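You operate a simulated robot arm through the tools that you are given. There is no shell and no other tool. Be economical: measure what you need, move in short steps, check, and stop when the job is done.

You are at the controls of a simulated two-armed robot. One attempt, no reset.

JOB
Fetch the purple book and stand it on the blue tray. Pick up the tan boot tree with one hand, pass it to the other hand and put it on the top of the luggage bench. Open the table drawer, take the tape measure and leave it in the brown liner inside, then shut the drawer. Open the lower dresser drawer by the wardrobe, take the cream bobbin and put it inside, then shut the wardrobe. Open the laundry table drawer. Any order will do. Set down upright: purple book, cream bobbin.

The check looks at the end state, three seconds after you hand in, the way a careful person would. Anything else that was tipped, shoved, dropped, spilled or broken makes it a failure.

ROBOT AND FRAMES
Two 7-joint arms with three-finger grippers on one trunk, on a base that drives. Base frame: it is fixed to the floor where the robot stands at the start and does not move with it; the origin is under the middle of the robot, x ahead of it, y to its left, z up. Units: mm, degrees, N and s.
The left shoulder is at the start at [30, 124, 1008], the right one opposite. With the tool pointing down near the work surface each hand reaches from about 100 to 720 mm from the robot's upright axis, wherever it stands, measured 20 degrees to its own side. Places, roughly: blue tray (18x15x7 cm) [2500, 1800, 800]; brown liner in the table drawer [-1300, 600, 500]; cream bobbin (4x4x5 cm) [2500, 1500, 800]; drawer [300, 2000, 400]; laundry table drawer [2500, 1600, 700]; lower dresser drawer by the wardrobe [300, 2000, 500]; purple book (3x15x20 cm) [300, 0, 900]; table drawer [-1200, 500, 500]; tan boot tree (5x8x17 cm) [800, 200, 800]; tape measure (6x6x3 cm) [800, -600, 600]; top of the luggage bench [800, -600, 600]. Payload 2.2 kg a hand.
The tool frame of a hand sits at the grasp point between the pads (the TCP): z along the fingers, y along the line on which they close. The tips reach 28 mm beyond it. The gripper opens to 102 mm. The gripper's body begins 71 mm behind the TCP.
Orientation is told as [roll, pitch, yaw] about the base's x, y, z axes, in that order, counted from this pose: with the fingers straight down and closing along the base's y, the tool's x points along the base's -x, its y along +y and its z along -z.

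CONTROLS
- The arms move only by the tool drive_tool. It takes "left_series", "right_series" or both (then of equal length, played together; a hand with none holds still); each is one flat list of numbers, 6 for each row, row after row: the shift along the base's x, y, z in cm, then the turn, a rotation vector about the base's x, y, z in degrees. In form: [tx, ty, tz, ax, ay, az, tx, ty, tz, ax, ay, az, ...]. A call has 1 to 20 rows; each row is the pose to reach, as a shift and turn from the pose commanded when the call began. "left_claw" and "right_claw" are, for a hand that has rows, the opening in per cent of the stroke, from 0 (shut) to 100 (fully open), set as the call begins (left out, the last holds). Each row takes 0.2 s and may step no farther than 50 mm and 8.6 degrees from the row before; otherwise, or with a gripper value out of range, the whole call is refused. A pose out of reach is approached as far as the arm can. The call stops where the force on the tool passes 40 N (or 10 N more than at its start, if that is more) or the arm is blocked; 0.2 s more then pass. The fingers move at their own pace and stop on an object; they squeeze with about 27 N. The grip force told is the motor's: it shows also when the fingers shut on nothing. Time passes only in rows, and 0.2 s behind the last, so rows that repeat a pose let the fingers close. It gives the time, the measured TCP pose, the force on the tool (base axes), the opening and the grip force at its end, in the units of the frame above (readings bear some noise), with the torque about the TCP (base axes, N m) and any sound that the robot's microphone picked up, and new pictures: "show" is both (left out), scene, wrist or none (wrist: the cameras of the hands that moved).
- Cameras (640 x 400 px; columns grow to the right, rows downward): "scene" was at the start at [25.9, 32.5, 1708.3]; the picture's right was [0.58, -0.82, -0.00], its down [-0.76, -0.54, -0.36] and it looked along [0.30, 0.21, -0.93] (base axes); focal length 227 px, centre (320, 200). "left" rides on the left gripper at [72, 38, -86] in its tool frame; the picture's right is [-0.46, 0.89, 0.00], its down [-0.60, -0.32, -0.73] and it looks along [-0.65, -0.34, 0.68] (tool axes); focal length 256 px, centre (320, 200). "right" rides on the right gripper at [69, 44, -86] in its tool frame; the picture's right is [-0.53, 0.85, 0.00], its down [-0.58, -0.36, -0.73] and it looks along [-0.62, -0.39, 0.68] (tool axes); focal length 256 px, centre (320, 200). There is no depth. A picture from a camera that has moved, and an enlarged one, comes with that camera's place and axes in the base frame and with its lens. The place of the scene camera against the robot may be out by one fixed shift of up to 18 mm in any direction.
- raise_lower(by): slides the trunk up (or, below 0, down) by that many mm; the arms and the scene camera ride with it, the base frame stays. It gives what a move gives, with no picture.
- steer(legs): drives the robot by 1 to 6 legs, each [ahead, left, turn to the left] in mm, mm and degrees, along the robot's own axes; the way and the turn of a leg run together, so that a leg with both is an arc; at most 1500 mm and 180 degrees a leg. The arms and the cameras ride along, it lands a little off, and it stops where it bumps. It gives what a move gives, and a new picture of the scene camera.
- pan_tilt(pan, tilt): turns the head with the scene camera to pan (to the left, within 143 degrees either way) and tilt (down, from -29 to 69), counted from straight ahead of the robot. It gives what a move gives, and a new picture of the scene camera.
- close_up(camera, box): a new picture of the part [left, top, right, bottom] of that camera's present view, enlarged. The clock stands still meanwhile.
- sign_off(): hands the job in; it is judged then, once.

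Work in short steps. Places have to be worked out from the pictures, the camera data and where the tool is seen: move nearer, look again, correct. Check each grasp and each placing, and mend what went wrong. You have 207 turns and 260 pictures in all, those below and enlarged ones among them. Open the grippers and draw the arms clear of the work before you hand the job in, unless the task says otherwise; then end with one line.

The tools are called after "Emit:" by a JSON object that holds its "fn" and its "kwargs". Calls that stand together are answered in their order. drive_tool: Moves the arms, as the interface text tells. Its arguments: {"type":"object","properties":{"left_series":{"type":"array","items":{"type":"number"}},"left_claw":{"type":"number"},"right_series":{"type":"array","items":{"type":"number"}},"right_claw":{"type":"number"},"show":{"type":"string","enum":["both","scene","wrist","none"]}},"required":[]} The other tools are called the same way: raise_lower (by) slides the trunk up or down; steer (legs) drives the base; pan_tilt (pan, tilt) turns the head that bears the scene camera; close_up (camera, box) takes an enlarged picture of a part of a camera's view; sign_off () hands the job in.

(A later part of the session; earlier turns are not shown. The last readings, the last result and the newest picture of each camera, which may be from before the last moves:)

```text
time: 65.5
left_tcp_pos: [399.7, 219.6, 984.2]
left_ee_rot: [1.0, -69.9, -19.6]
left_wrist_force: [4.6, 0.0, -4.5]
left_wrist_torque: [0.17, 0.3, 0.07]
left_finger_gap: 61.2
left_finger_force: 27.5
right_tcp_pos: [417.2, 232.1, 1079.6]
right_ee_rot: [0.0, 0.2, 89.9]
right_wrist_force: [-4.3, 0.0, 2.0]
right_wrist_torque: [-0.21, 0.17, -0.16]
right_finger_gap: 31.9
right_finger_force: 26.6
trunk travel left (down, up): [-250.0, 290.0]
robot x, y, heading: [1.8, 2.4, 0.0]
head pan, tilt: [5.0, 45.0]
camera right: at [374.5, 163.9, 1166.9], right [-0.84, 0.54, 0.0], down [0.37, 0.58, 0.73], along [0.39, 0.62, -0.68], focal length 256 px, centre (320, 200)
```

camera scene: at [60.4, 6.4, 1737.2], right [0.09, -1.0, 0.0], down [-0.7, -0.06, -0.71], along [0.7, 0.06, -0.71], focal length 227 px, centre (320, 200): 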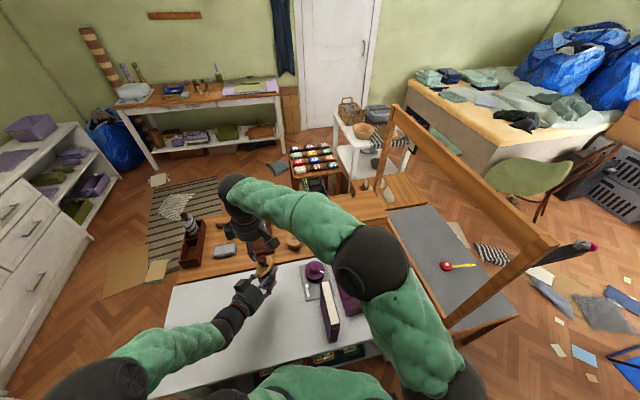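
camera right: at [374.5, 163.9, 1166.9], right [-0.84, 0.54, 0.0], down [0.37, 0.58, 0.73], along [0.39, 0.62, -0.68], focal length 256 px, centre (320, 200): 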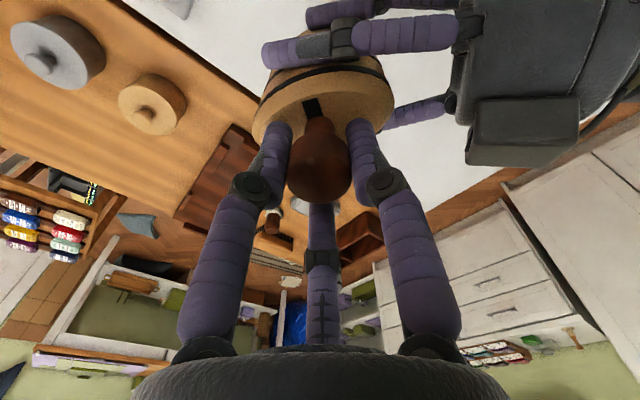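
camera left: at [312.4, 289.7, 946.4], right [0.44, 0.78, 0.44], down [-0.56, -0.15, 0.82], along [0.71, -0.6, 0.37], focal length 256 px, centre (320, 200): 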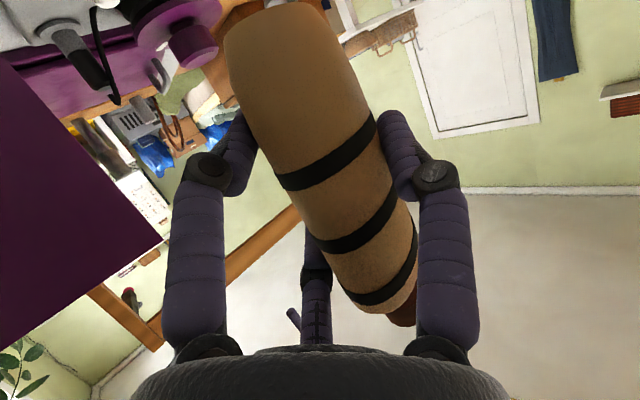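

Right grips the knob (32 mm, 27 N). Open the left hand.

Emit:
{"fn": "drive_tool", "kwargs": {"left_series": [0, 0, 0, 0, 0, 0, 0, 0, 0, 0, 0, 0, 0, 0, 0, 0, 0, 0], "left_claw": 100, "show": "none"}}

Emit:
{"fn": "drive_tool", "kwargs": {"left_series": [-2.8, 1, 0.5, 0, 0, 0, -5.6, 2, 1, 0, 0, 0, -9, 3.3, 1.5, 0, 0, 0, -12.5, 4.6, 2, 0, 0, 0, -15, 6, 2, 0, 0, 0], "show": "scene"}}

Emit:
{"fn": "close_up", "kwargs": {"camera": "right", "box": [160, 0, 480, 200]}}

```text
time: 66.3
left_tcp_pos: [399.9, 219.6, 984.9]
left_ee_rot: [0.9, -70.0, -19.6]
left_wrist_force: [0.4, 0.2, 0.7]
left_wrist_torque: [0.05, 0.03, 0.01]
left_finger_gap: 102.0
left_finger_force: 0.1
right_tcp_pos: [418.7, 232.5, 1079.4]
right_ee_rot: [0.0, 0.1, 89.9]
right_wrist_force: [-0.9, 1.2, 0.7]
right_wrist_torque: [0.0, -0.04, 0.02]
right_finger_gap: 31.9
right_finger_force: 26.7
trunk travel left (down, up): [-250.0, 290.0]
robot x, y, heading: [-1.5, -2.7, -0.0]
head pan, tilt: [5.0, 45.0]
```

```text
time: 67.2
left_tcp_pos: [314.7, 181.1, 1020.1]
left_ee_rot: [1.4, -74.7, -34.6]
left_wrist_force: [-0.3, -1.1, 0.0]
left_wrist_torque: [-0.01, -0.02, -0.01]
left_finger_gap: 102.1
left_finger_force: 0.1
right_tcp_pos: [418.1, 231.7, 1079.1]
right_ee_rot: [0.1, 0.2, 89.9]
right_wrist_force: [-0.5, -0.3, -0.1]
right_wrist_torque: [0.02, -0.02, -0.02]
right_finger_gap: 31.6
right_finger_force: 26.9
trunk travel left (down, up): [-250.0, 290.0]
robot x, y, heading: [0.4, -0.2, 0.2]
head pan, tilt: [5.0, 45.0]
stopped in row 4 (left hand): the arm was blocked; the commanded pose is now the measured one
camera scene: at [61.3, 7.8, 1737.1], right [0.09, -1.0, 0.0], down [-0.7, -0.06, -0.71], along [0.7, 0.06, -0.71], focal length 227 px, centre (320, 200)
```

scene: 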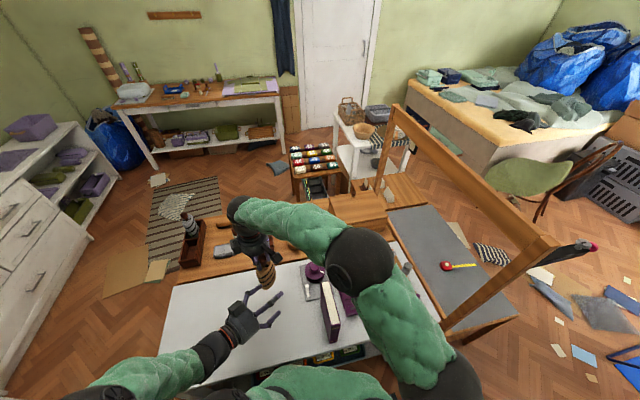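

```text
2.00 times, centred on (320, 100) of right
camera zoom: at [374.7, 163.7, 1166.5], right [-0.84, 0.54, 0.0], down [0.36, 0.58, 0.73], along [0.39, 0.62, -0.68], focal length 512 px, centre (320, 400)
```

zoom: 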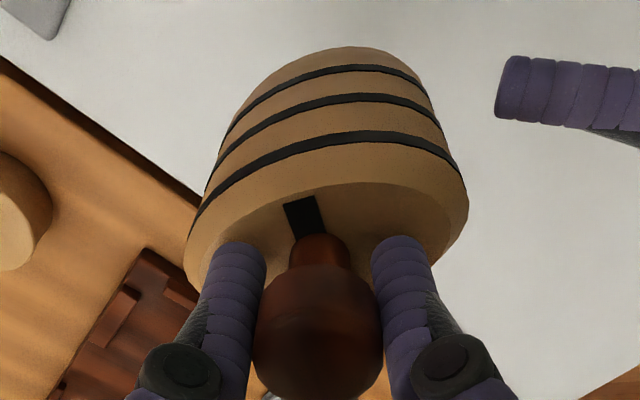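

Handover done: right holds the tree by the knob. Lift and carry it back to the right side, and retract the left hand upward.

Emit:
{"fn": "drive_tool", "kwargs": {"right_series": [0, 0, 4, 0, 0, 0, 0, 0, 8, 0, 0, 0, 0, -2, 11, 0, 0, 0, -0.5, -6, 12, 0, 0, -6, -1, -10, 12, 0, 0, -12, -1.5, -14, 12, 0, 0, -18, -2, -18, 12, 0, 0, -24, -2.5, -22, 12, 0, 0, -30, -3, -26, 12, 0, 0, -36, -3.5, -30, 12, 0, 0, -42, -4, -34, 12, 0, 0, -48, -4.5, -38, 12, 0, 0, -54, -5, -42, 12, 0, 0, -60, -6, -45, 12, 0, 0, -60, -6, -48, 12, 0, 0, -60], "left_series": [0, 0, 0, 0, 0, 0, 0, 0, 0, 0, 0, 0, 0, 0, 0, 0, 0, 0, 0, 0, 0, 0, 0, 0, 0, 0, 0, 0, 0, 0, 0, 1, 2, 0, 0, 0, 0, 2, 4, 2.5, 6, 0, 0, 3, 6, 5, 12, 0, 0, 5, 8, 7.5, 18, 0, 0, 7, 10, 10, 24, 0, 0, 9, 12, 12.5, 30, 0, 0, 10, 14, 15, 36, 0, 0, 11, 15, 17.5, 42, 0, 0, 12, 15, 20, 48, 0, 0, 12, 15, 20, 48, 0], "show": "scene"}}

```text
time: 70.4
left_tcp_pos: [314.6, 301.8, 1170.4]
left_ee_rot: [-8.7, -22.9, -26.1]
left_wrist_force: [-0.2, 0.4, 0.2]
left_wrist_torque: [0.01, 0.0, -0.05]
left_finger_gap: 102.1
left_finger_force: 0.2
right_tcp_pos: [359.1, -249.2, 1200.1]
right_ee_rot: [0.0, 0.0, 29.9]
right_wrist_force: [0.7, 0.0, -1.4]
right_wrist_torque: [0.01, -0.06, 0.01]
right_finger_gap: 31.5
right_finger_force: 27.3
trunk travel left (down, up): [-250.0, 290.0]
robot x, y, heading: [-2.6, 0.6, 0.0]
head pan, tilt: [5.0, 45.0]
camera scene: at [61.1, 6.4, 1737.1], right [0.09, -1.0, 0.0], down [-0.7, -0.06, -0.71], along [0.7, 0.06, -0.71], focal length 227 px, centre (320, 200)
```

scene: 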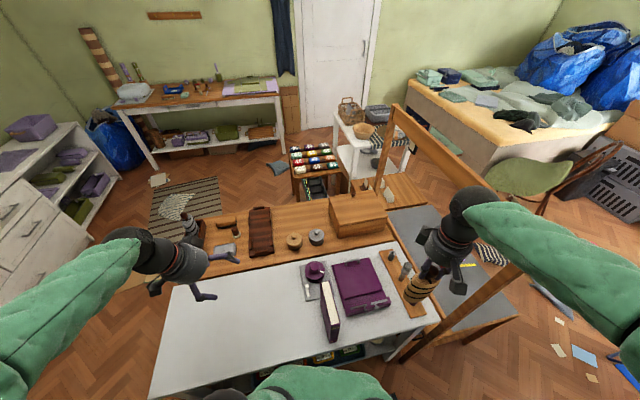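

Now drive: back up a bit (to keep the hand clear of the tall bench frame post near (414,−490)), strafe right, and turn 19° left.

Emit:
{"fn": "steer", "kwargs": {"legs": [[-130, 0, 0], [0, -780, 0], [0, 0, 19]]}}

Emit:
{"fn": "pan_tilt", "kwargs": {"pan": -5, "tilt": 50}}

```text
time: 76.5
left_tcp_pos: [68.6, -384.9, 1170.1]
left_ee_rot: [-8.8, -22.9, -6.9]
left_wrist_force: [0.0, -0.2, 0.4]
left_wrist_torque: [-0.02, -0.03, 0.03]
left_finger_gap: 102.1
left_finger_force: 0.1
right_tcp_pos: [292.5, -887.7, 1199.5]
right_ee_rot: [0.1, 0.2, 49.2]
right_wrist_force: [0.6, -0.6, -1.7]
right_wrist_torque: [0.0, -0.05, -0.02]
right_finger_gap: 31.6
right_finger_force: 26.8
trunk travel left (down, up): [-250.0, 290.0]
robot x, y, heading: [-127.0, -771.5, 19.1]
head pan, tilt: [5.0, 45.0]
camera scene: at [-72.7, -748.5, 1737.1], right [0.41, -0.91, 0.0], down [-0.65, -0.29, -0.71], along [0.65, 0.29, -0.71], focal length 227 px, centre (320, 200)
```

scene: 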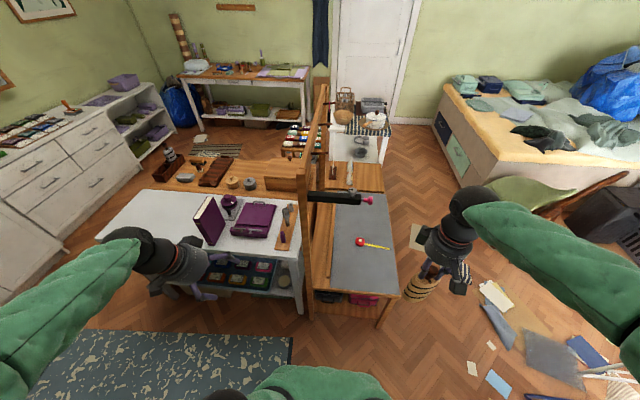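

```text
time: 77.2
left_tcp_pos: [68.2, -384.2, 1170.9]
left_ee_rot: [-8.8, -22.9, -6.9]
left_wrist_force: [0.1, 0.6, -0.8]
left_wrist_torque: [0.02, -0.02, 0.01]
left_finger_gap: 101.8
left_finger_force: 0.0
right_tcp_pos: [291.2, -889.9, 1200.1]
right_ee_rot: [0.0, 0.1, 48.9]
right_wrist_force: [0.1, -0.4, -1.4]
right_wrist_torque: [0.0, 0.01, 0.0]
right_finger_gap: 31.5
right_finger_force: 27.3
trunk travel left (down, up): [-250.0, 290.0]
robot x, y, heading: [-126.3, -774.0, 19.0]
head pan, tilt: [-5.0, 50.0]
camera scene: at [-72.1, -763.1, 1730.2], right [0.24, -0.97, 0.0], down [-0.74, -0.19, -0.64], along [0.62, 0.16, -0.77], focal length 227 px, centre (320, 200)
```

scene: 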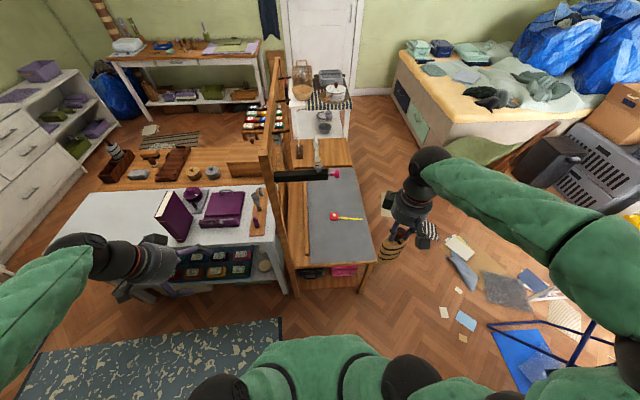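

Clear view: gray pad from about (415,−582)/(517,−902) to (1087,−449)/(1154,−722), tape at (734,−648), and a rod at z≈1200 over the near end. I'll tuck the left hand up/back, lower the trunk so the arm works beneath the rod.

Emit:
{"fn": "drive_tool", "kwargs": {"left_series": [-2.5, -0.8, 3, 0, 0, 0, -5, -1.6, 6, 0, 0, 0, -7.5, -2.4, 9, 0, 0, 0, -9.5, -3, 12, 0, 0, 0, -11, -3.5, 15, 0, 0, 0], "show": "none"}}

Emit:
{"fn": "raise_lower", "kwargs": {"by": -240}}

Emit:
{"fn": "steer", "kwargs": {"legs": [[210, 0, 0]]}}

```text
time: 78.4
left_tcp_pos: [-42.7, -417.6, 1321.8]
left_ee_rot: [-8.7, -22.9, -7.0]
left_wrist_force: [-0.1, 0.1, 0.5]
left_wrist_torque: [0.02, 0.03, 0.01]
left_finger_gap: 101.9
left_finger_force: 0.0
right_tcp_pos: [291.1, -889.6, 1200.6]
right_ee_rot: [0.1, -0.1, 49.1]
right_wrist_force: [0.4, 0.2, -1.9]
right_wrist_torque: [0.01, -0.06, -0.01]
right_finger_gap: 31.4
right_finger_force: 26.9
trunk travel left (down, up): [-250.0, 290.0]
robot x, y, heading: [-130.3, -770.4, 19.2]
head pan, tilt: [-5.0, 50.0]
```

```text
time: 80.9
left_tcp_pos: [-42.6, -417.5, 1081.9]
left_ee_rot: [-8.8, -23.0, -6.9]
left_wrist_force: [-0.4, 0.5, -0.5]
left_wrist_torque: [0.0, 0.01, 0.01]
left_finger_gap: 101.9
left_finger_force: 0.2
right_tcp_pos: [290.8, -889.6, 960.3]
right_ee_rot: [0.0, 0.0, 49.0]
right_wrist_force: [-0.6, 0.3, -1.0]
right_wrist_torque: [-0.02, -0.02, -0.02]
right_finger_gap: 31.5
right_finger_force: 27.0
trunk travel left (down, up): [-10.0, 530.0]
robot x, y, heading: [-131.5, -767.1, 19.4]
head pan, tilt: [-5.0, 50.0]
```

```text
time: 82.6
left_tcp_pos: [159.2, -349.3, 1082.4]
left_ee_rot: [-8.8, -22.8, -7.0]
left_wrist_force: [0.9, 0.2, -0.1]
left_wrist_torque: [-0.03, -0.01, 0.01]
left_finger_gap: 101.9
left_finger_force: 0.0
right_tcp_pos: [490.7, -820.1, 959.7]
right_ee_rot: [0.1, 0.0, 48.8]
right_wrist_force: [0.8, 0.2, -2.4]
right_wrist_torque: [0.02, 0.01, 0.03]
right_finger_gap: 31.4
right_finger_force: 27.3
trunk travel left (down, up): [-10.0, 530.0]
robot x, y, heading: [69.4, -703.5, 18.9]
head pan, tilt: [-5.0, 50.0]
camera scene: at [127.4, -694.2, 1490.2], right [0.24, -0.97, 0.0], down [-0.74, -0.19, -0.64], along [0.62, 0.16, -0.77], focal length 227 px, centre (320, 200)
```

scene: 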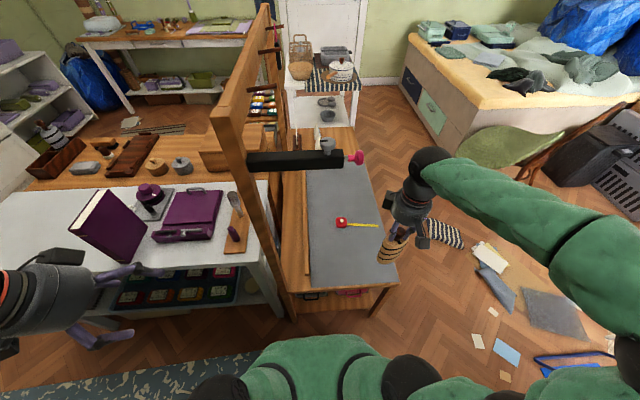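

Tape confirmed at (728,−643). I'll set the boot tree at about (580,−790) on the pad: move over and lower most of the way.

Emit:
{"fn": "drive_tool", "kwargs": {"right_series": [3, 1, 0, 0, 0, 0, 6, 2, 0, 0, 0, 0, 8.9, 3, -1, 0, 0, 0, 8.9, 3, -5, 0, 0, 0, 8.9, 3, -9, 0, 0, 0, 8.9, 3, -13, 0, 0, 0, 8.9, 3, -15, 0, 0, 0, 8.9, 3, -15, 0, 0, 0], "show": "both"}}

Emit:
{"fn": "close_up", "kwargs": {"camera": "scene", "box": [300, 150, 480, 300]}}

```text
time: 84.4
left_tcp_pos: [157.5, -349.6, 1081.1]
left_ee_rot: [-8.8, -22.9, -6.9]
left_wrist_force: [0.5, -0.4, 0.3]
left_wrist_torque: [0.0, -0.01, 0.0]
left_finger_gap: 102.0
left_finger_force: 0.1
right_tcp_pos: [579.8, -791.5, 809.6]
right_ee_rot: [0.0, 0.2, 48.9]
right_wrist_force: [0.8, 0.3, -1.6]
right_wrist_torque: [-0.03, -0.01, -0.01]
right_finger_gap: 31.2
right_finger_force: 27.1
trunk travel left (down, up): [-10.0, 530.0]
robot x, y, heading: [71.8, -704.3, 18.9]
head pan, tilt: [-5.0, 50.0]
camera scene: at [126.5, -694.5, 1490.2], right [0.24, -0.97, 0.0], down [-0.74, -0.19, -0.64], along [0.62, 0.16, -0.77], focal length 227 px, centre (320, 200)
camera right: at [501.8, -814.1, 897.3], right [-0.29, 0.96, 0.0], down [0.65, 0.2, 0.73], along [0.7, 0.21, -0.68], focal length 256 px, centre (320, 200)
```

scene: 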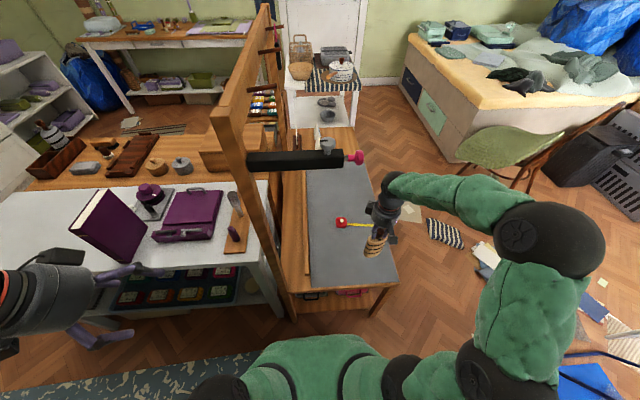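
right: 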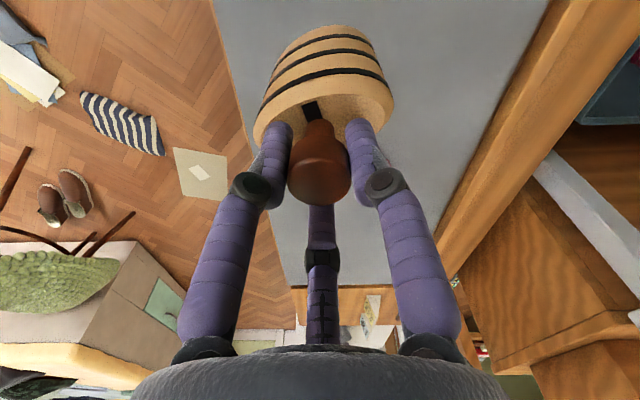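

```text
2.67 times, centred on (390, 225) of scene
camera zoom: at [126.5, -694.5, 1490.2], right [0.24, -0.97, 0.0], down [-0.74, -0.19, -0.64], along [0.62, 0.16, -0.77], focal length 606 px, centre (133, 133)
```

zoom: 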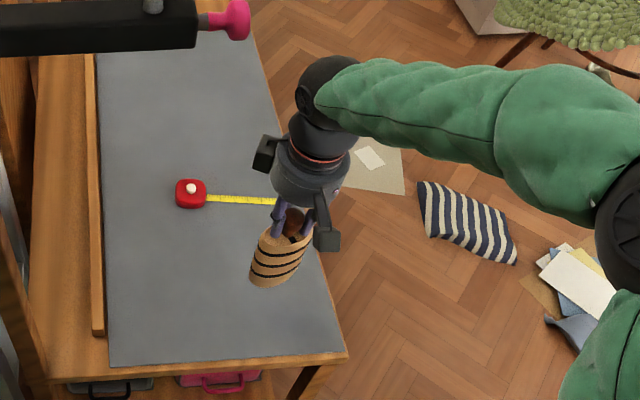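

Location is clear of the tape. Lower slowly until contact.

Emit:
{"fn": "drive_tool", "kwargs": {"right_series": [0, 0, -1, 0, 0, 0, 0, 0, -2, 0, 0, 0, 0, 0, -2.8, 0, 0, 0, 0, 0, -3.2, 0, 0, 0, 0, 0, -3.6, 0, 0, 0, 0, 0, -4, 0, 0, 0, 0, 0, -4.4, 0, 0, 0], "show": "none"}}

Emit:
{"fn": "close_up", "kwargs": {"camera": "scene", "box": [320, 180, 440, 280]}}

```text
time: 86.0
left_tcp_pos: [156.6, -350.1, 1081.3]
left_ee_rot: [-8.8, -22.9, -7.0]
left_wrist_force: [-0.2, -0.6, -0.1]
left_wrist_torque: [-0.01, 0.02, 0.0]
left_finger_gap: 101.8
left_finger_force: 0.0
right_tcp_pos: [579.3, -791.9, 766.3]
right_ee_rot: [0.0, 0.1, 48.9]
right_wrist_force: [-0.2, 0.1, -1.7]
right_wrist_torque: [0.02, -0.02, 0.01]
right_finger_gap: 31.1
right_finger_force: 27.4
trunk travel left (down, up): [-10.0, 530.0]
robot x, y, heading: [66.5, -704.8, 19.0]
head pan, tilt: [-5.0, 50.0]
```

```text
4.00 times, centred on (380, 230) of scene
camera zoom: at [126.6, -694.5, 1490.2], right [0.24, -0.97, 0.0], down [-0.74, -0.19, -0.64], along [0.62, 0.16, -0.77], focal length 910 px, centre (80, 80)
```

zoom: 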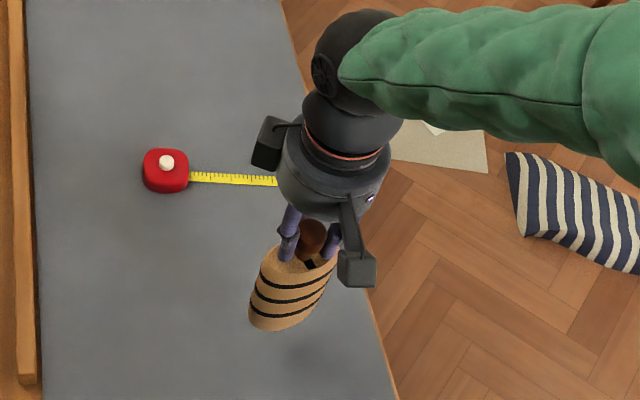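

Not yet touching (bench lower than guessed). Continue lowering.

Emit:
{"fn": "drive_tool", "kwargs": {"right_series": [0, 0, -0.8, 0, 0, 0, 0, 0, -1.6, 0, 0, 0, 0, 0, -2.4, 0, 0, 0, 0, 0, -3.2, 0, 0, 0, 0, 0, -4, 0, 0, 0, 0, 0, -4.8, 0, 0, 0, 0, 0, -5.6, 0, 0, 0, 0, 0, -6.4, 0, 0, 0], "show": "none"}}

Emit:
{"fn": "close_up", "kwargs": {"camera": "scene", "box": [320, 180, 440, 280]}}

```text
time: 87.8
left_tcp_pos: [155.1, -349.7, 1082.4]
left_ee_rot: [-8.8, -23.0, -7.0]
left_wrist_force: [0.0, 0.2, -0.6]
left_wrist_torque: [0.02, 0.02, 0.01]
left_finger_gap: 102.1
left_finger_force: 0.0
right_tcp_pos: [580.3, -789.9, 706.1]
right_ee_rot: [-0.4, -0.3, 48.9]
right_wrist_force: [-6.8, 3.4, 47.8]
right_wrist_torque: [-0.34, 0.07, -0.16]
right_finger_gap: 31.3
right_finger_force: 25.6
trunk travel left (down, up): [-10.0, 530.0]
robot x, y, heading: [72.2, -702.1, 19.0]
head pan, tilt: [-5.0, 50.0]
```

```text
4.00 times, centred on (380, 230) of scene
camera zoom: at [123.7, -693.7, 1490.8], right [0.24, -0.97, 0.0], down [-0.74, -0.19, -0.64], along [0.62, 0.16, -0.77], focal length 910 px, centre (80, 80)
```

zoom: 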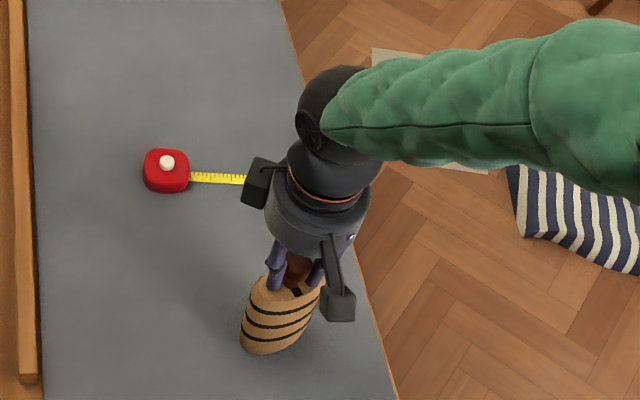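

Contact: bench pad z≈537. Ease 5 mm, then open the right hand.

Emit:
{"fn": "drive_tool", "kwargs": {"right_series": [0, 0, 0.4, 0, 0, 0, 0, 0, 0.5, 0, 0, 0], "show": "none"}}

Emit:
{"fn": "drive_tool", "kwargs": {"right_series": [0, 0, 0, 0, 0, 0, 0, 0, 0, 0, 0, 0, 0, 0, 0, 0, 0, 0], "right_claw": 60, "show": "wrist"}}

```text
time: 88.4
left_tcp_pos: [157.6, -349.6, 1081.5]
left_ee_rot: [-8.8, -23.1, -7.0]
left_wrist_force: [0.4, -0.5, 0.3]
left_wrist_torque: [0.0, -0.03, -0.04]
left_finger_gap: 102.1
left_finger_force: 0.0
right_tcp_pos: [577.9, -792.2, 705.9]
right_ee_rot: [0.1, 0.2, 49.1]
right_wrist_force: [1.6, -0.3, 1.0]
right_wrist_torque: [0.1, -0.38, 0.06]
right_finger_gap: 30.7
right_finger_force: 27.2
trunk travel left (down, up): [-10.0, 530.0]
robot x, y, heading: [70.3, -704.1, 19.0]
head pan, tilt: [-5.0, 50.0]
```

```text
time: 89.2
left_tcp_pos: [158.4, -350.4, 1081.2]
left_ee_rot: [-8.8, -22.9, -7.0]
left_wrist_force: [-0.5, 0.8, -0.4]
left_wrist_torque: [0.0, 0.02, -0.04]
left_finger_gap: 101.9
left_finger_force: 0.0
right_tcp_pos: [579.1, -791.7, 706.7]
right_ee_rot: [-0.1, 0.1, 49.0]
right_wrist_force: [-0.3, 0.5, 1.0]
right_wrist_torque: [0.0, -0.02, 0.0]
right_finger_gap: 60.9
right_finger_force: 0.1
trunk travel left (down, up): [-10.0, 530.0]
robot x, y, heading: [72.8, -701.7, 19.1]
head pan, tilt: [-5.0, 50.0]
camera right: at [500.9, -813.8, 794.5], right [-0.29, 0.96, 0.0], down [0.65, 0.2, 0.73], along [0.7, 0.21, -0.68], focal length 256 px, centre (320, 200)
```

right: 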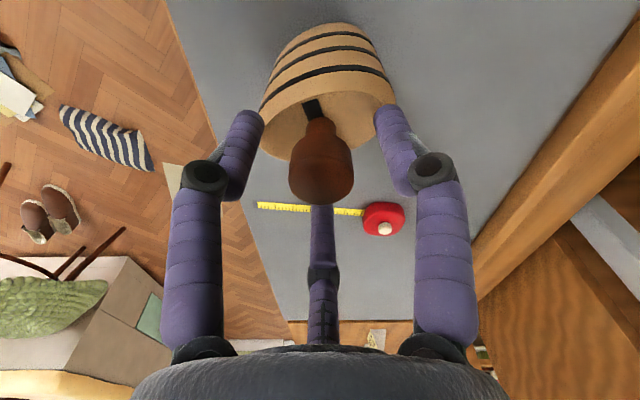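

Boot tree stands on the bench. Rise clear of it, then move above the tape (≈(765,−634)) with yaw 13°.

Emit:
{"fn": "drive_tool", "kwargs": {"right_series": [0, 0, 4, 0, 0, 0, 0, 0, 8, 0, 0, 0, 1, 1, 11, 0, 0, 0, 4, 3.5, 12, 0, 0, -6, 7.5, 6.5, 11, 0, 0, -12, 11, 9.5, 9, 0, 0, -18, 14.5, 12, 7, 0, 0, -24, 16.5, 14, 4, 0, 0, -30, 18.6, 15.8, 0.5, 0, 0, -36, 18.6, 15.8, 0.5, 0, 0, -36], "right_claw": 100, "show": "both"}}

Emit:
{"fn": "close_up", "kwargs": {"camera": "scene", "box": [300, 160, 460, 300]}}

```text
refused: row 6 steps farther than a row can; nothing moved
```

```text
2.86 times, centred on (380, 230) of scene
camera zoom: at [126.4, -694.5, 1490.2], right [0.24, -0.97, 0.0], down [-0.74, -0.19, -0.64], along [0.62, 0.16, -0.77], focal length 650 px, centre (149, 114)
```

zoom: 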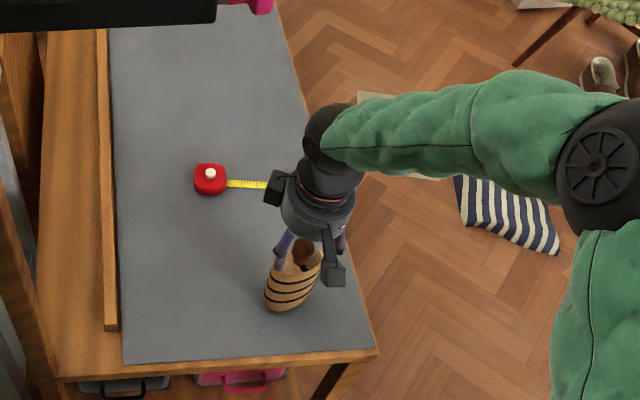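

Rows too long; resend with finer steps.

Emit:
{"fn": "drive_tool", "kwargs": {"right_series": [0, 0, 4, 0, 0, 0, 0, 0, 8, 0, 0, 0, 1, 1, 11, 0, 0, 0, 4, 3.5, 12, 0, 0, -6, 7, 6, 11, 0, 0, -12, 10, 8.5, 9.5, 0, 0, -18, 13, 11, 8, 0, 0, -24, 15, 13, 5.5, 0, 0, -30, 17, 14.5, 2.5, 0, 0, -36, 18.6, 15.8, 0.5, 0, 0, -36, 18.6, 15.8, 0.5, 0, 0, -36], "right_claw": 100, "show": "both"}}

Emit:
{"fn": "close_up", "kwargs": {"camera": "scene", "box": [300, 160, 460, 300]}}

```text
time: 91.6
left_tcp_pos: [157.8, -349.8, 1080.8]
left_ee_rot: [-8.8, -22.8, -6.9]
left_wrist_force: [0.3, -0.2, -0.5]
left_wrist_torque: [-0.04, -0.03, -0.01]
left_finger_gap: 102.1
left_finger_force: 0.1
right_tcp_pos: [764.5, -632.7, 711.5]
right_ee_rot: [0.0, 0.1, 12.9]
right_wrist_force: [0.3, 0.3, 0.6]
right_wrist_torque: [0.01, 0.02, -0.01]
right_finger_gap: 102.2
right_finger_force: 0.1
trunk travel left (down, up): [-10.0, 530.0]
robot x, y, heading: [66.7, -707.6, 19.0]
head pan, tilt: [-5.0, 50.0]
camera scene: at [126.4, -694.4, 1490.3], right [0.24, -0.97, 0.0], down [-0.74, -0.19, -0.64], along [0.62, 0.16, -0.77], focal length 227 px, centre (320, 200)
camera right: at [687.5, -605.1, 799.6], right [0.33, 0.94, 0.0], down [0.64, -0.23, 0.73], along [0.69, -0.24, -0.68], focal length 256 px, centre (320, 200)
```

scene: 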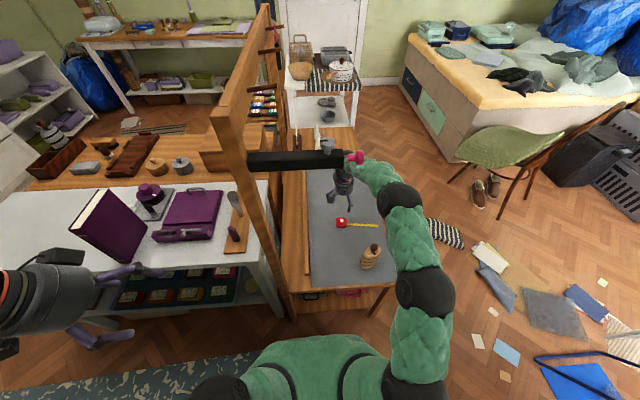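
right: 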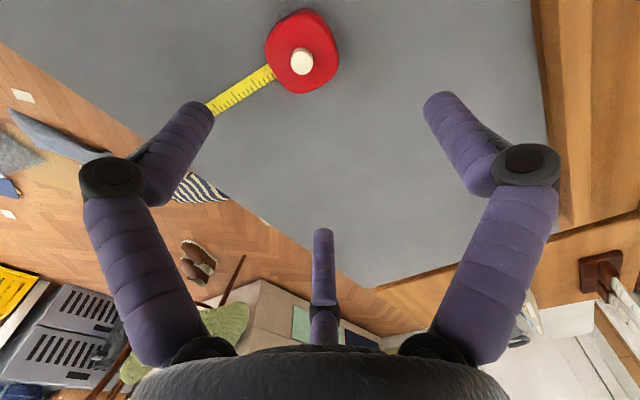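

```text
2.86 times, centred on (380, 230) of scene
camera zoom: at [126.4, -694.4, 1490.3], right [0.24, -0.97, 0.0], down [-0.74, -0.19, -0.64], along [0.62, 0.16, -0.77], focal length 650 px, centre (149, 114)
```

zoom: 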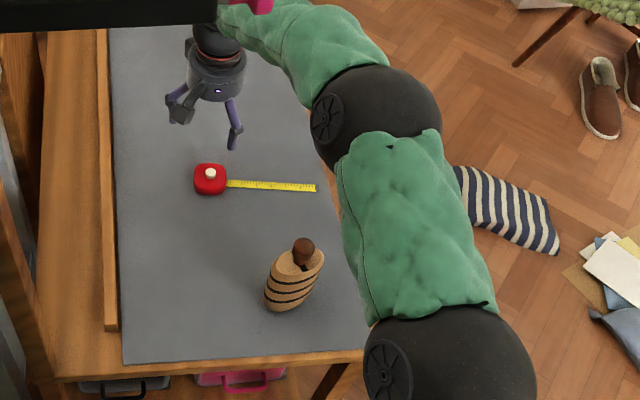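

Tape body at (753,−642), blade heading −78°, matches the hand's yaw. Descend to just above the pad.

Emit:
{"fn": "drive_tool", "kwargs": {"right_series": [-1.1, -0.9, -3, 0, 0, 0, -1.1, -0.9, -7, 0, 0, 0, -1.1, -0.9, -10.5, 0, 0, 0, -1.1, -0.9, -12.5, 0, 0, 0, -1.1, -0.9, -13.7, 0, 0, 0, -1.1, -0.9, -13.7, 0, 0, 0], "show": "wrist"}}

```text
time: 93.0
left_tcp_pos: [157.7, -349.2, 1082.0]
left_ee_rot: [-8.8, -22.9, -7.0]
left_wrist_force: [0.3, 0.5, -0.1]
left_wrist_torque: [0.01, -0.02, 0.04]
left_finger_gap: 101.9
left_finger_force: 0.1
right_tcp_pos: [754.2, -640.7, 576.2]
right_ee_rot: [0.0, 0.1, 12.9]
right_wrist_force: [0.3, 0.2, 0.8]
right_wrist_torque: [-0.02, -0.01, -0.01]
right_finger_gap: 101.8
right_finger_force: 0.2
trunk travel left (down, up): [-10.0, 530.0]
robot x, y, heading: [68.2, -697.0, 18.8]
head pan, tilt: [-5.0, 50.0]
camera right: at [677.8, -614.4, 663.9], right [0.33, 0.94, 0.0], down [0.64, -0.23, 0.73], along [0.69, -0.24, -0.68], focal length 256 px, centre (320, 200)
```

right: 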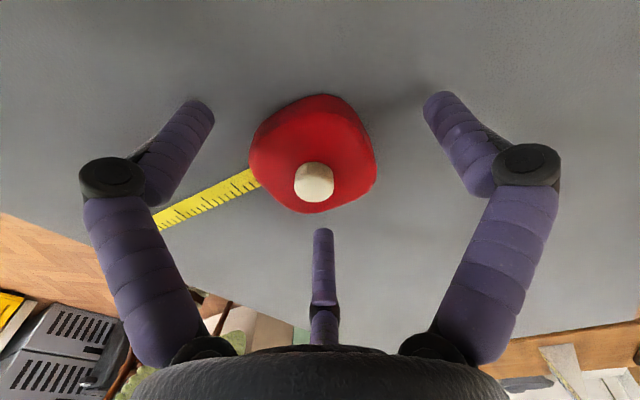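

Centred. Lower 4 mm and close.

Emit:
{"fn": "drive_tool", "kwargs": {"right_series": [0, 0, -0.4, 0, 0, 0, 0, 0, -0.4, 0, 0, 0], "show": "none"}}

Emit:
{"fn": "drive_tool", "kwargs": {"right_series": [0, 0, 0, 0, 0, 0, 0, 0, 0, 0, 0, 0, 0, 0, 0, 0, 0, 0], "right_claw": 0, "show": "wrist"}}

```text
time: 93.6
left_tcp_pos: [158.0, -350.3, 1082.0]
left_ee_rot: [-8.8, -22.9, -7.1]
left_wrist_force: [-0.4, -0.2, -0.3]
left_wrist_torque: [-0.02, -0.01, 0.02]
left_finger_gap: 102.0
left_finger_force: 0.0
right_tcp_pos: [754.1, -642.3, 572.7]
right_ee_rot: [-0.1, 0.1, 12.8]
right_wrist_force: [1.4, -0.3, -0.4]
right_wrist_torque: [0.0, 0.0, 0.02]
right_finger_gap: 102.2
right_finger_force: 0.0
trunk travel left (down, up): [-10.0, 530.0]
robot x, y, heading: [67.9, -705.2, 19.1]
head pan, tilt: [-5.0, 50.0]
```

```text
time: 94.4
left_tcp_pos: [155.5, -350.0, 1082.0]
left_ee_rot: [-8.8, -22.9, -7.0]
left_wrist_force: [0.3, -0.8, 0.6]
left_wrist_torque: [0.0, 0.04, -0.02]
left_finger_gap: 102.1
left_finger_force: 0.0
right_tcp_pos: [755.7, -641.2, 574.4]
right_ee_rot: [0.0, -0.3, 12.9]
right_wrist_force: [-4.3, 4.2, 26.3]
right_wrist_torque: [-0.69, 1.01, -0.16]
right_finger_gap: 58.2
right_finger_force: 26.9
trunk travel left (down, up): [-10.0, 530.0]
robot x, y, heading: [68.1, -706.3, 19.0]
head pan, tilt: [-5.0, 50.0]
camera right: at [677.4, -614.1, 663.1], right [0.33, 0.94, 0.0], down [0.64, -0.23, 0.73], along [0.69, -0.24, -0.68], focal length 256 px, centre (320, 200)
```

right: 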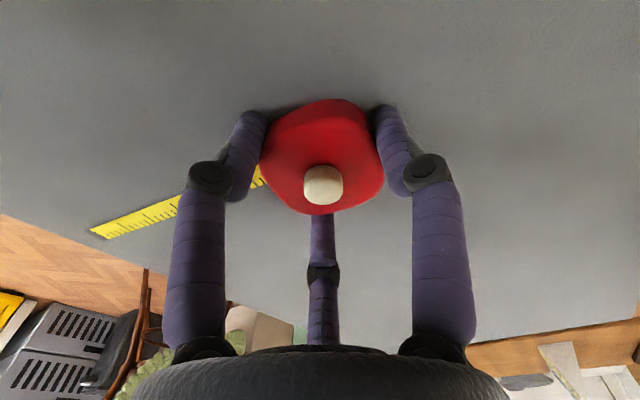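

Gripped at 58 mm. Lift straight up 24 cm.

Emit:
{"fn": "drive_tool", "kwargs": {"right_series": [0, 0, 2, 0, 0, 0, 0, 0, 6, 0, 0, 0, 0, 0, 10, 0, 0, 0, 0, 0, 14, 0, 0, 0, 0, 0, 18, 0, 0, 0, 0, 0, 21, 0, 0, 0, 0, 0, 24, 0, 0, 0, 0, 0, 24, 0, 0, 0], "show": "both"}}

```text
time: 96.2
left_tcp_pos: [156.6, -349.3, 1080.7]
left_ee_rot: [-8.8, -22.9, -7.0]
left_wrist_force: [0.3, -0.6, 0.2]
left_wrist_torque: [0.01, -0.01, -0.02]
left_finger_gap: 101.9
left_finger_force: 0.0
right_tcp_pos: [753.8, -641.7, 811.6]
right_ee_rot: [0.0, 0.1, 13.0]
right_wrist_force: [-0.6, -0.5, -0.5]
right_wrist_torque: [-0.01, 0.01, 0.0]
right_finger_gap: 58.1
right_finger_force: 26.6
trunk travel left (down, up): [-10.0, 530.0]
robot x, y, heading: [69.3, -705.0, 19.1]
head pan, tilt: [-5.0, 50.0]
camera scene: at [126.5, -694.4, 1490.2], right [0.24, -0.97, 0.0], down [-0.74, -0.19, -0.64], along [0.62, 0.16, -0.77], focal length 227 px, centre (320, 200)
camera right: at [676.8, -615.1, 898.5], right [0.33, 0.94, 0.0], down [0.64, -0.23, 0.73], along [0.69, -0.24, -0.68], focal length 256 px, centre (320, 200)
```

scene: 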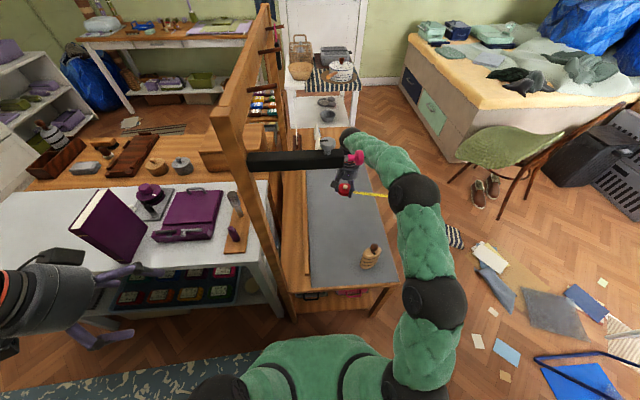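
right: 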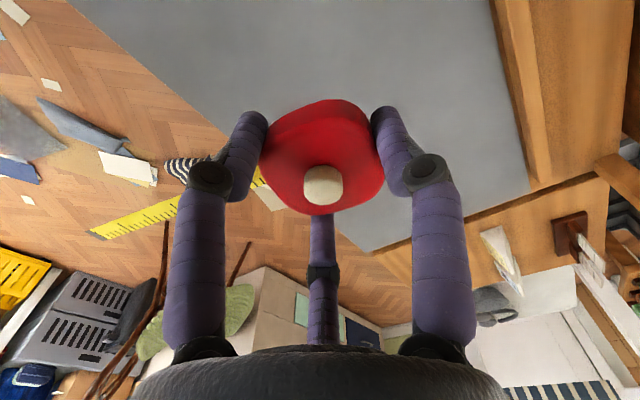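

Tape and its rigid blade are lifted. Retract the hand over/past the boot tree at safe height.

Emit:
{"fn": "drive_tool", "kwargs": {"right_series": [-3, -2, 2, 0, 0, 0, -6.5, -4.4, 3.5, 0, 0, 0, -10, -6.8, 4, 0, 0, 0, -13.5, -9.2, 4, 0, 0, 0, -17, -11.5, 4, 0, 0, 0, -20.5, -14, 4, 0, 0, 0, -24, -16.5, 4, 0, 0, 0, -27, -18.5, 4, 0, 0, 0, -29, -20, 4, 0, 0, 0, -29, -20, 4, 0, 0, 0], "show": "scene"}}

Emit:
{"fn": "close_up", "kwargs": {"camera": "scene", "box": [300, 160, 460, 300]}}

```text
time: 98.4
left_tcp_pos: [156.5, -350.4, 1080.9]
left_ee_rot: [-8.8, -23.0, -7.0]
left_wrist_force: [-0.2, -0.4, -0.2]
left_wrist_torque: [-0.02, 0.01, -0.01]
left_finger_gap: 102.0
left_finger_force: 0.0
right_tcp_pos: [464.8, -841.6, 849.2]
right_ee_rot: [0.1, 0.1, 13.1]
right_wrist_force: [0.5, 0.5, -0.8]
right_wrist_torque: [0.03, 0.02, 0.0]
right_finger_gap: 57.8
right_finger_force: 27.3
trunk travel left (down, up): [-10.0, 530.0]
robot x, y, heading: [71.5, -700.5, 19.2]
head pan, tilt: [-5.0, 50.0]
camera scene: at [126.4, -694.5, 1490.2], right [0.24, -0.97, 0.0], down [-0.74, -0.19, -0.64], along [0.62, 0.16, -0.77], focal length 227 px, centre (320, 200)
```

scene: 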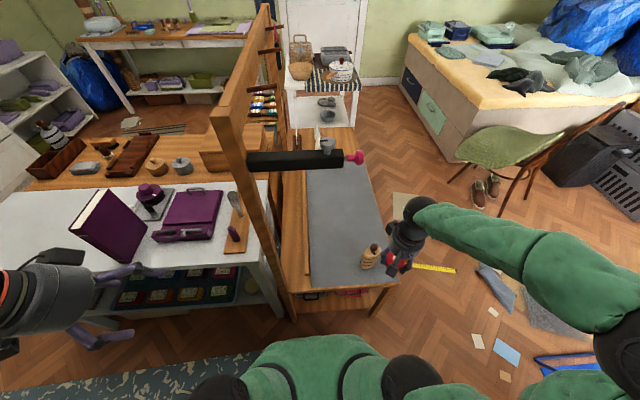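

```text
2.86 times, centred on (380, 230) of scene
camera zoom: at [126.4, -694.5, 1490.2], right [0.24, -0.97, 0.0], down [-0.74, -0.19, -0.64], along [0.62, 0.16, -0.77], focal length 650 px, centre (149, 114)
```

zoom: 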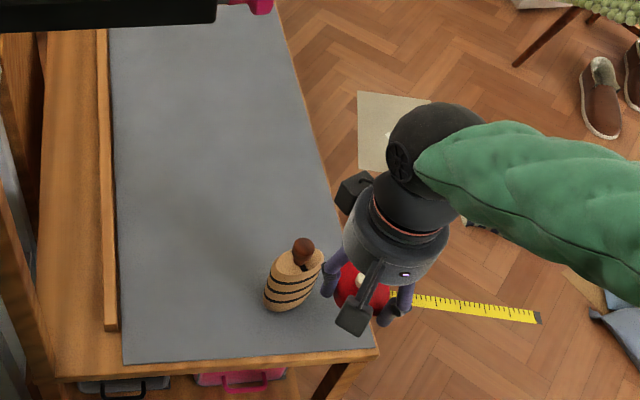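

Boot tree still standing. Now drive back, past the desk front, and turn to face the white drawer table (heading −163°).

Emit:
{"fn": "steer", "kwargs": {"legs": [[-210, 0, 0], [0, 0, -19], [-110, 740, 0], [0, 0, -163]]}}

Emit:
{"fn": "pan_tilt", "kwargs": {"pan": 0, "tilt": 35}}

```text
time: 111.5
left_tcp_pos: [-350.6, -367.7, 1081.3]
left_ee_rot: [-8.7, -22.9, 169.9]
left_wrist_force: [-0.1, -0.5, 0.4]
left_wrist_torque: [-0.01, 0.02, 0.01]
left_finger_gap: 102.0
left_finger_force: 0.1
right_tcp_pos: [-632.0, 138.3, 849.3]
right_ee_rot: [-0.1, 0.1, -170.1]
right_wrist_force: [0.1, 0.3, -0.6]
right_wrist_torque: [0.01, 0.01, 0.02]
right_finger_gap: 57.7
right_finger_force: 27.0
trunk travel left (down, up): [-10.0, 530.0]
robot x, y, heading: [-241.4, -18.9, -163.9]
head pan, tilt: [-5.0, 50.0]
camera scene: at [-281.2, -25.4, 1490.2], right [-0.19, 0.98, 0.0], down [0.75, 0.15, -0.64], along [-0.63, -0.12, -0.77], focal length 227 px, centre (320, 200)
```

scene: 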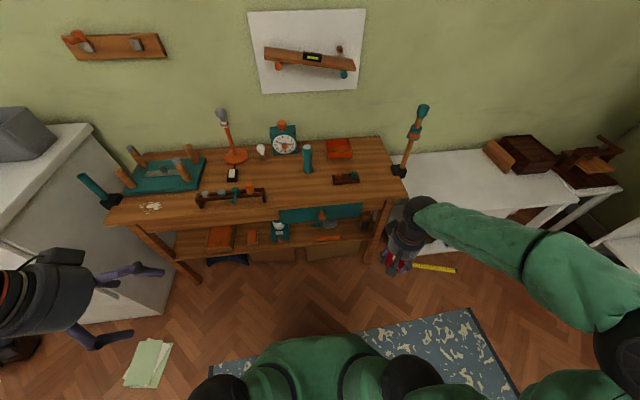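

```text
time: 112.2
left_tcp_pos: [-350.9, -367.7, 1080.9]
left_ee_rot: [-8.8, -22.9, 169.8]
left_wrist_force: [-0.3, -0.1, -0.6]
left_wrist_torque: [0.0, 0.01, -0.03]
left_finger_gap: 102.0
left_finger_force: 0.1
right_tcp_pos: [-630.6, 139.8, 849.4]
right_ee_rot: [0.0, 0.1, -170.0]
right_wrist_force: [0.7, 0.1, -0.5]
right_wrist_torque: [0.02, 0.01, 0.02]
right_finger_gap: 57.8
right_finger_force: 26.7
trunk travel left (down, up): [-10.0, 530.0]
robot x, y, heading: [-243.3, -21.5, -164.0]
head pan, tilt: [0.0, 35.0]
camera scene: at [-290.3, -35.0, 1511.9], right [-0.27, 0.96, 0.0], down [0.55, 0.16, -0.82], along [-0.79, -0.23, -0.57], focal length 227 px, centre (320, 200)
```

scene: 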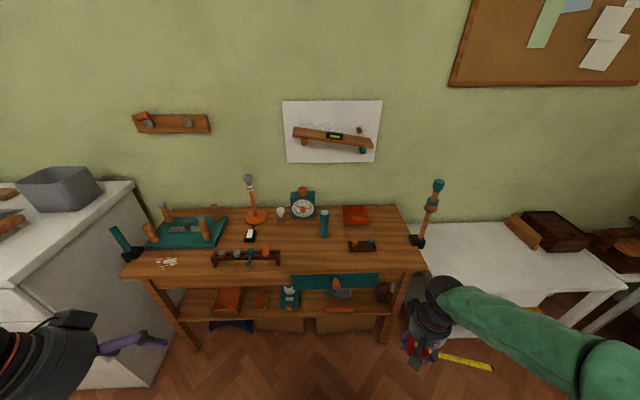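

Strafe right to stand in front of the white table and look.

Emit:
{"fn": "steer", "kwargs": {"legs": [[0, -820, 0]]}}

Emit:
{"fn": "pan_tilt", "kwargs": {"pan": 0, "tilt": 50}}

```text
time: 116.5
left_tcp_pos: [-569.9, 400.6, 1081.3]
left_ee_rot: [-8.8, -22.9, 169.8]
left_wrist_force: [-0.6, 0.1, -0.2]
left_wrist_torque: [0.03, -0.04, 0.0]
left_finger_gap: 102.1
left_finger_force: 0.1
right_tcp_pos: [-851.0, 909.4, 849.4]
right_ee_rot: [0.1, 0.1, -170.2]
right_wrist_force: [-1.2, 0.0, -0.3]
right_wrist_torque: [0.0, -0.05, 0.03]
right_finger_gap: 57.9
right_finger_force: 27.5
trunk travel left (down, up): [-10.0, 530.0]
robot x, y, heading: [-465.6, 749.7, -164.4]
head pan, tilt: [0.0, 35.0]
camera scene: at [-510.3, 735.4, 1511.9], right [-0.27, 0.96, 0.0], down [0.55, 0.16, -0.82], along [-0.79, -0.22, -0.57], focal length 227 px, centre (320, 200)
```

scene: 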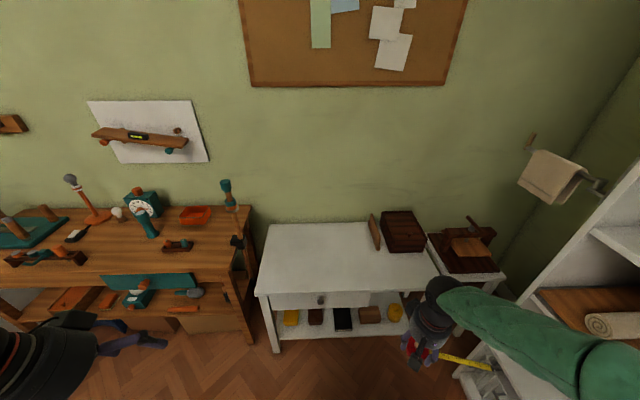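

```text
time: 117.3
left_tcp_pos: [-570.3, 402.1, 1081.3]
left_ee_rot: [-8.8, -22.8, 169.9]
left_wrist_force: [-0.1, -0.2, -0.1]
left_wrist_torque: [0.0, 0.01, 0.02]
left_finger_gap: 102.1
left_finger_force: 0.0
right_tcp_pos: [-851.1, 909.6, 849.6]
right_ee_rot: [-0.1, 0.1, -170.3]
right_wrist_force: [-0.9, 0.1, -0.1]
right_wrist_torque: [-0.03, -0.01, -0.02]
right_finger_gap: 58.0
right_finger_force: 27.3
trunk travel left (down, up): [-10.0, 530.0]
robot x, y, heading: [-464.7, 750.8, -164.2]
head pan, tilt: [0.0, 50.0]
camera scene: at [-499.6, 738.0, 1490.3], right [-0.27, 0.96, 0.0], down [0.74, 0.21, -0.64], along [-0.62, -0.18, -0.77], focal length 227 px, centre (320, 200)
```

scene: 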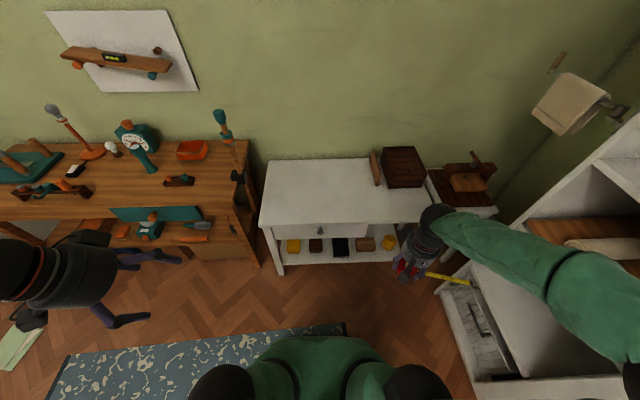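

The knob is straight ahead (~620 mm), z≈535. Rotate the left hand to point forward and come down in two stages.

Emit:
{"fn": "drive_tool", "kwargs": {"left_series": [-1.9, 1.3, -3.1, -0.97, 6.4, 3.5, -3.8, 2.5, -6.2, -1.9, 12.8, 6.9, -5.7, 3.8, -9.4, -2.9, 19.1, 10.4, -7.6, 5.1, -12.5, -3.9, 25.5, 13.8, -9.6, 6.3, -15.6, -4.8, 31.9, 17.3, -11.5, 7.6, -18.7, -5.8, 38.3, 20.7, -13.4, 8.9, -21.9, -6.8, 44.6, 24.2, -15.3, 10.1, -25, -7.7, 51, 27.6, -17.2, 11.4, -28.1, -8.7, 57.4, 31.1, -21.6, 13.9, -28.1, -8.7, 57.4, 31.1, -24, 15.3, -32, -8.7, 57.4, 31.1, -26.4, 16.7, -36, -8.7, 57.4, 31.1, -28.8, 18.1, -40, -8.7, 57.4, 31.1, -31, 19.4, -44, -8.7, 57.4, 31.1, -33, 20.6, -48, -8.7, 57.4, 31.1, -34.3, 21.3, -51.5, -8.7, 57.4, 31.1, -34.6, 21.5, -54.6, -8.7, 57.4, 31.1, -34.6, 21.5, -54.6, -8.7, 57.4, 31.1], "left_claw": 50, "show": "both"}}

```text
refused: row 10 steps farther than a row can; nothing moved
```

Emit:
{"fn": "drive_tool", "kwargs": {"left_series": [-1.9, 1.3, -3.1, -0.97, 6.4, 3.5, -3.8, 2.5, -6.2, -1.9, 12.8, 6.9, -5.7, 3.8, -9.4, -2.9, 19.1, 10.4, -7.6, 5.1, -12.5, -3.9, 25.5, 13.8, -9.6, 6.3, -15.6, -4.8, 31.9, 17.3, -11.5, 7.6, -18.7, -5.8, 38.3, 20.7, -13.4, 8.9, -21.9, -6.8, 44.6, 24.2, -15.3, 10.1, -25, -7.7, 51, 27.6, -17.2, 11.4, -28.1, -8.7, 57.4, 31.1, -20, 13, -30.5, -8.7, 57.4, 31.1, -22.5, 14.4, -34, -8.7, 57.4, 31.1, -25, 15.9, -38, -8.7, 57.4, 31.1, -27.5, 17.3, -41.5, -8.7, 57.4, 31.1, -29.8, 18.6, -45, -8.7, 57.4, 31.1, -32, 19.9, -48, -8.7, 57.4, 31.1, -33.8, 21, -51.5, -8.7, 57.4, 31.1, -34.6, 21.5, -54.6, -8.7, 57.4, 31.1, -34.6, 21.5, -54.6, -8.7, 57.4, 31.1], "left_claw": 50, "show": "both"}}

```text
time: 119.2
left_tcp_pos: [-740.9, 415.4, 908.2]
left_ee_rot: [60.5, -79.4, 132.0]
left_wrist_force: [-0.2, 0.5, 0.5]
left_wrist_torque: [0.03, -0.03, -0.02]
left_finger_gap: 51.0
left_finger_force: 0.1
left hand out of reach, approached as far as the arm can: row 6, 7, 8, 9
right_tcp_pos: [-849.7, 910.1, 850.7]
right_ee_rot: [-0.1, 0.0, -170.0]
right_wrist_force: [0.2, 0.2, -0.6]
right_wrist_torque: [0.01, 0.02, 0.02]
right_finger_gap: 57.9
right_finger_force: 27.0
trunk travel left (down, up): [-10.0, 530.0]
robot x, y, heading: [-464.0, 750.1, -164.3]
head pan, tilt: [0.0, 50.0]
stopped in row 9 (left hand): the arm was blocked; the commanded pose is now the measured one
camera scene: at [-498.3, 738.0, 1490.3], right [-0.27, 0.96, 0.0], down [0.74, 0.21, -0.64], along [-0.62, -0.18, -0.77], focal length 227 px, centre (320, 200)
camera left: at [-641.4, 387.5, 851.1], right [0.13, -0.79, 0.6], down [0.57, 0.55, 0.61], along [-0.81, 0.26, 0.52], focal length 256 px, centre (320, 200)
```

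scene: 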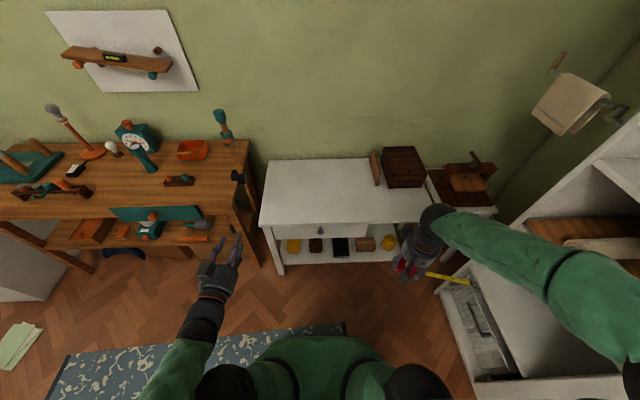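
left: 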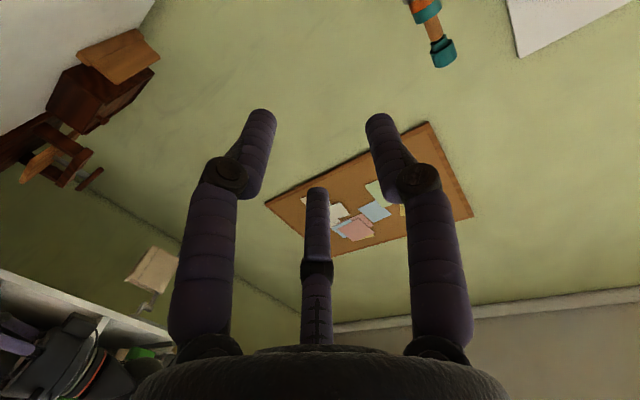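

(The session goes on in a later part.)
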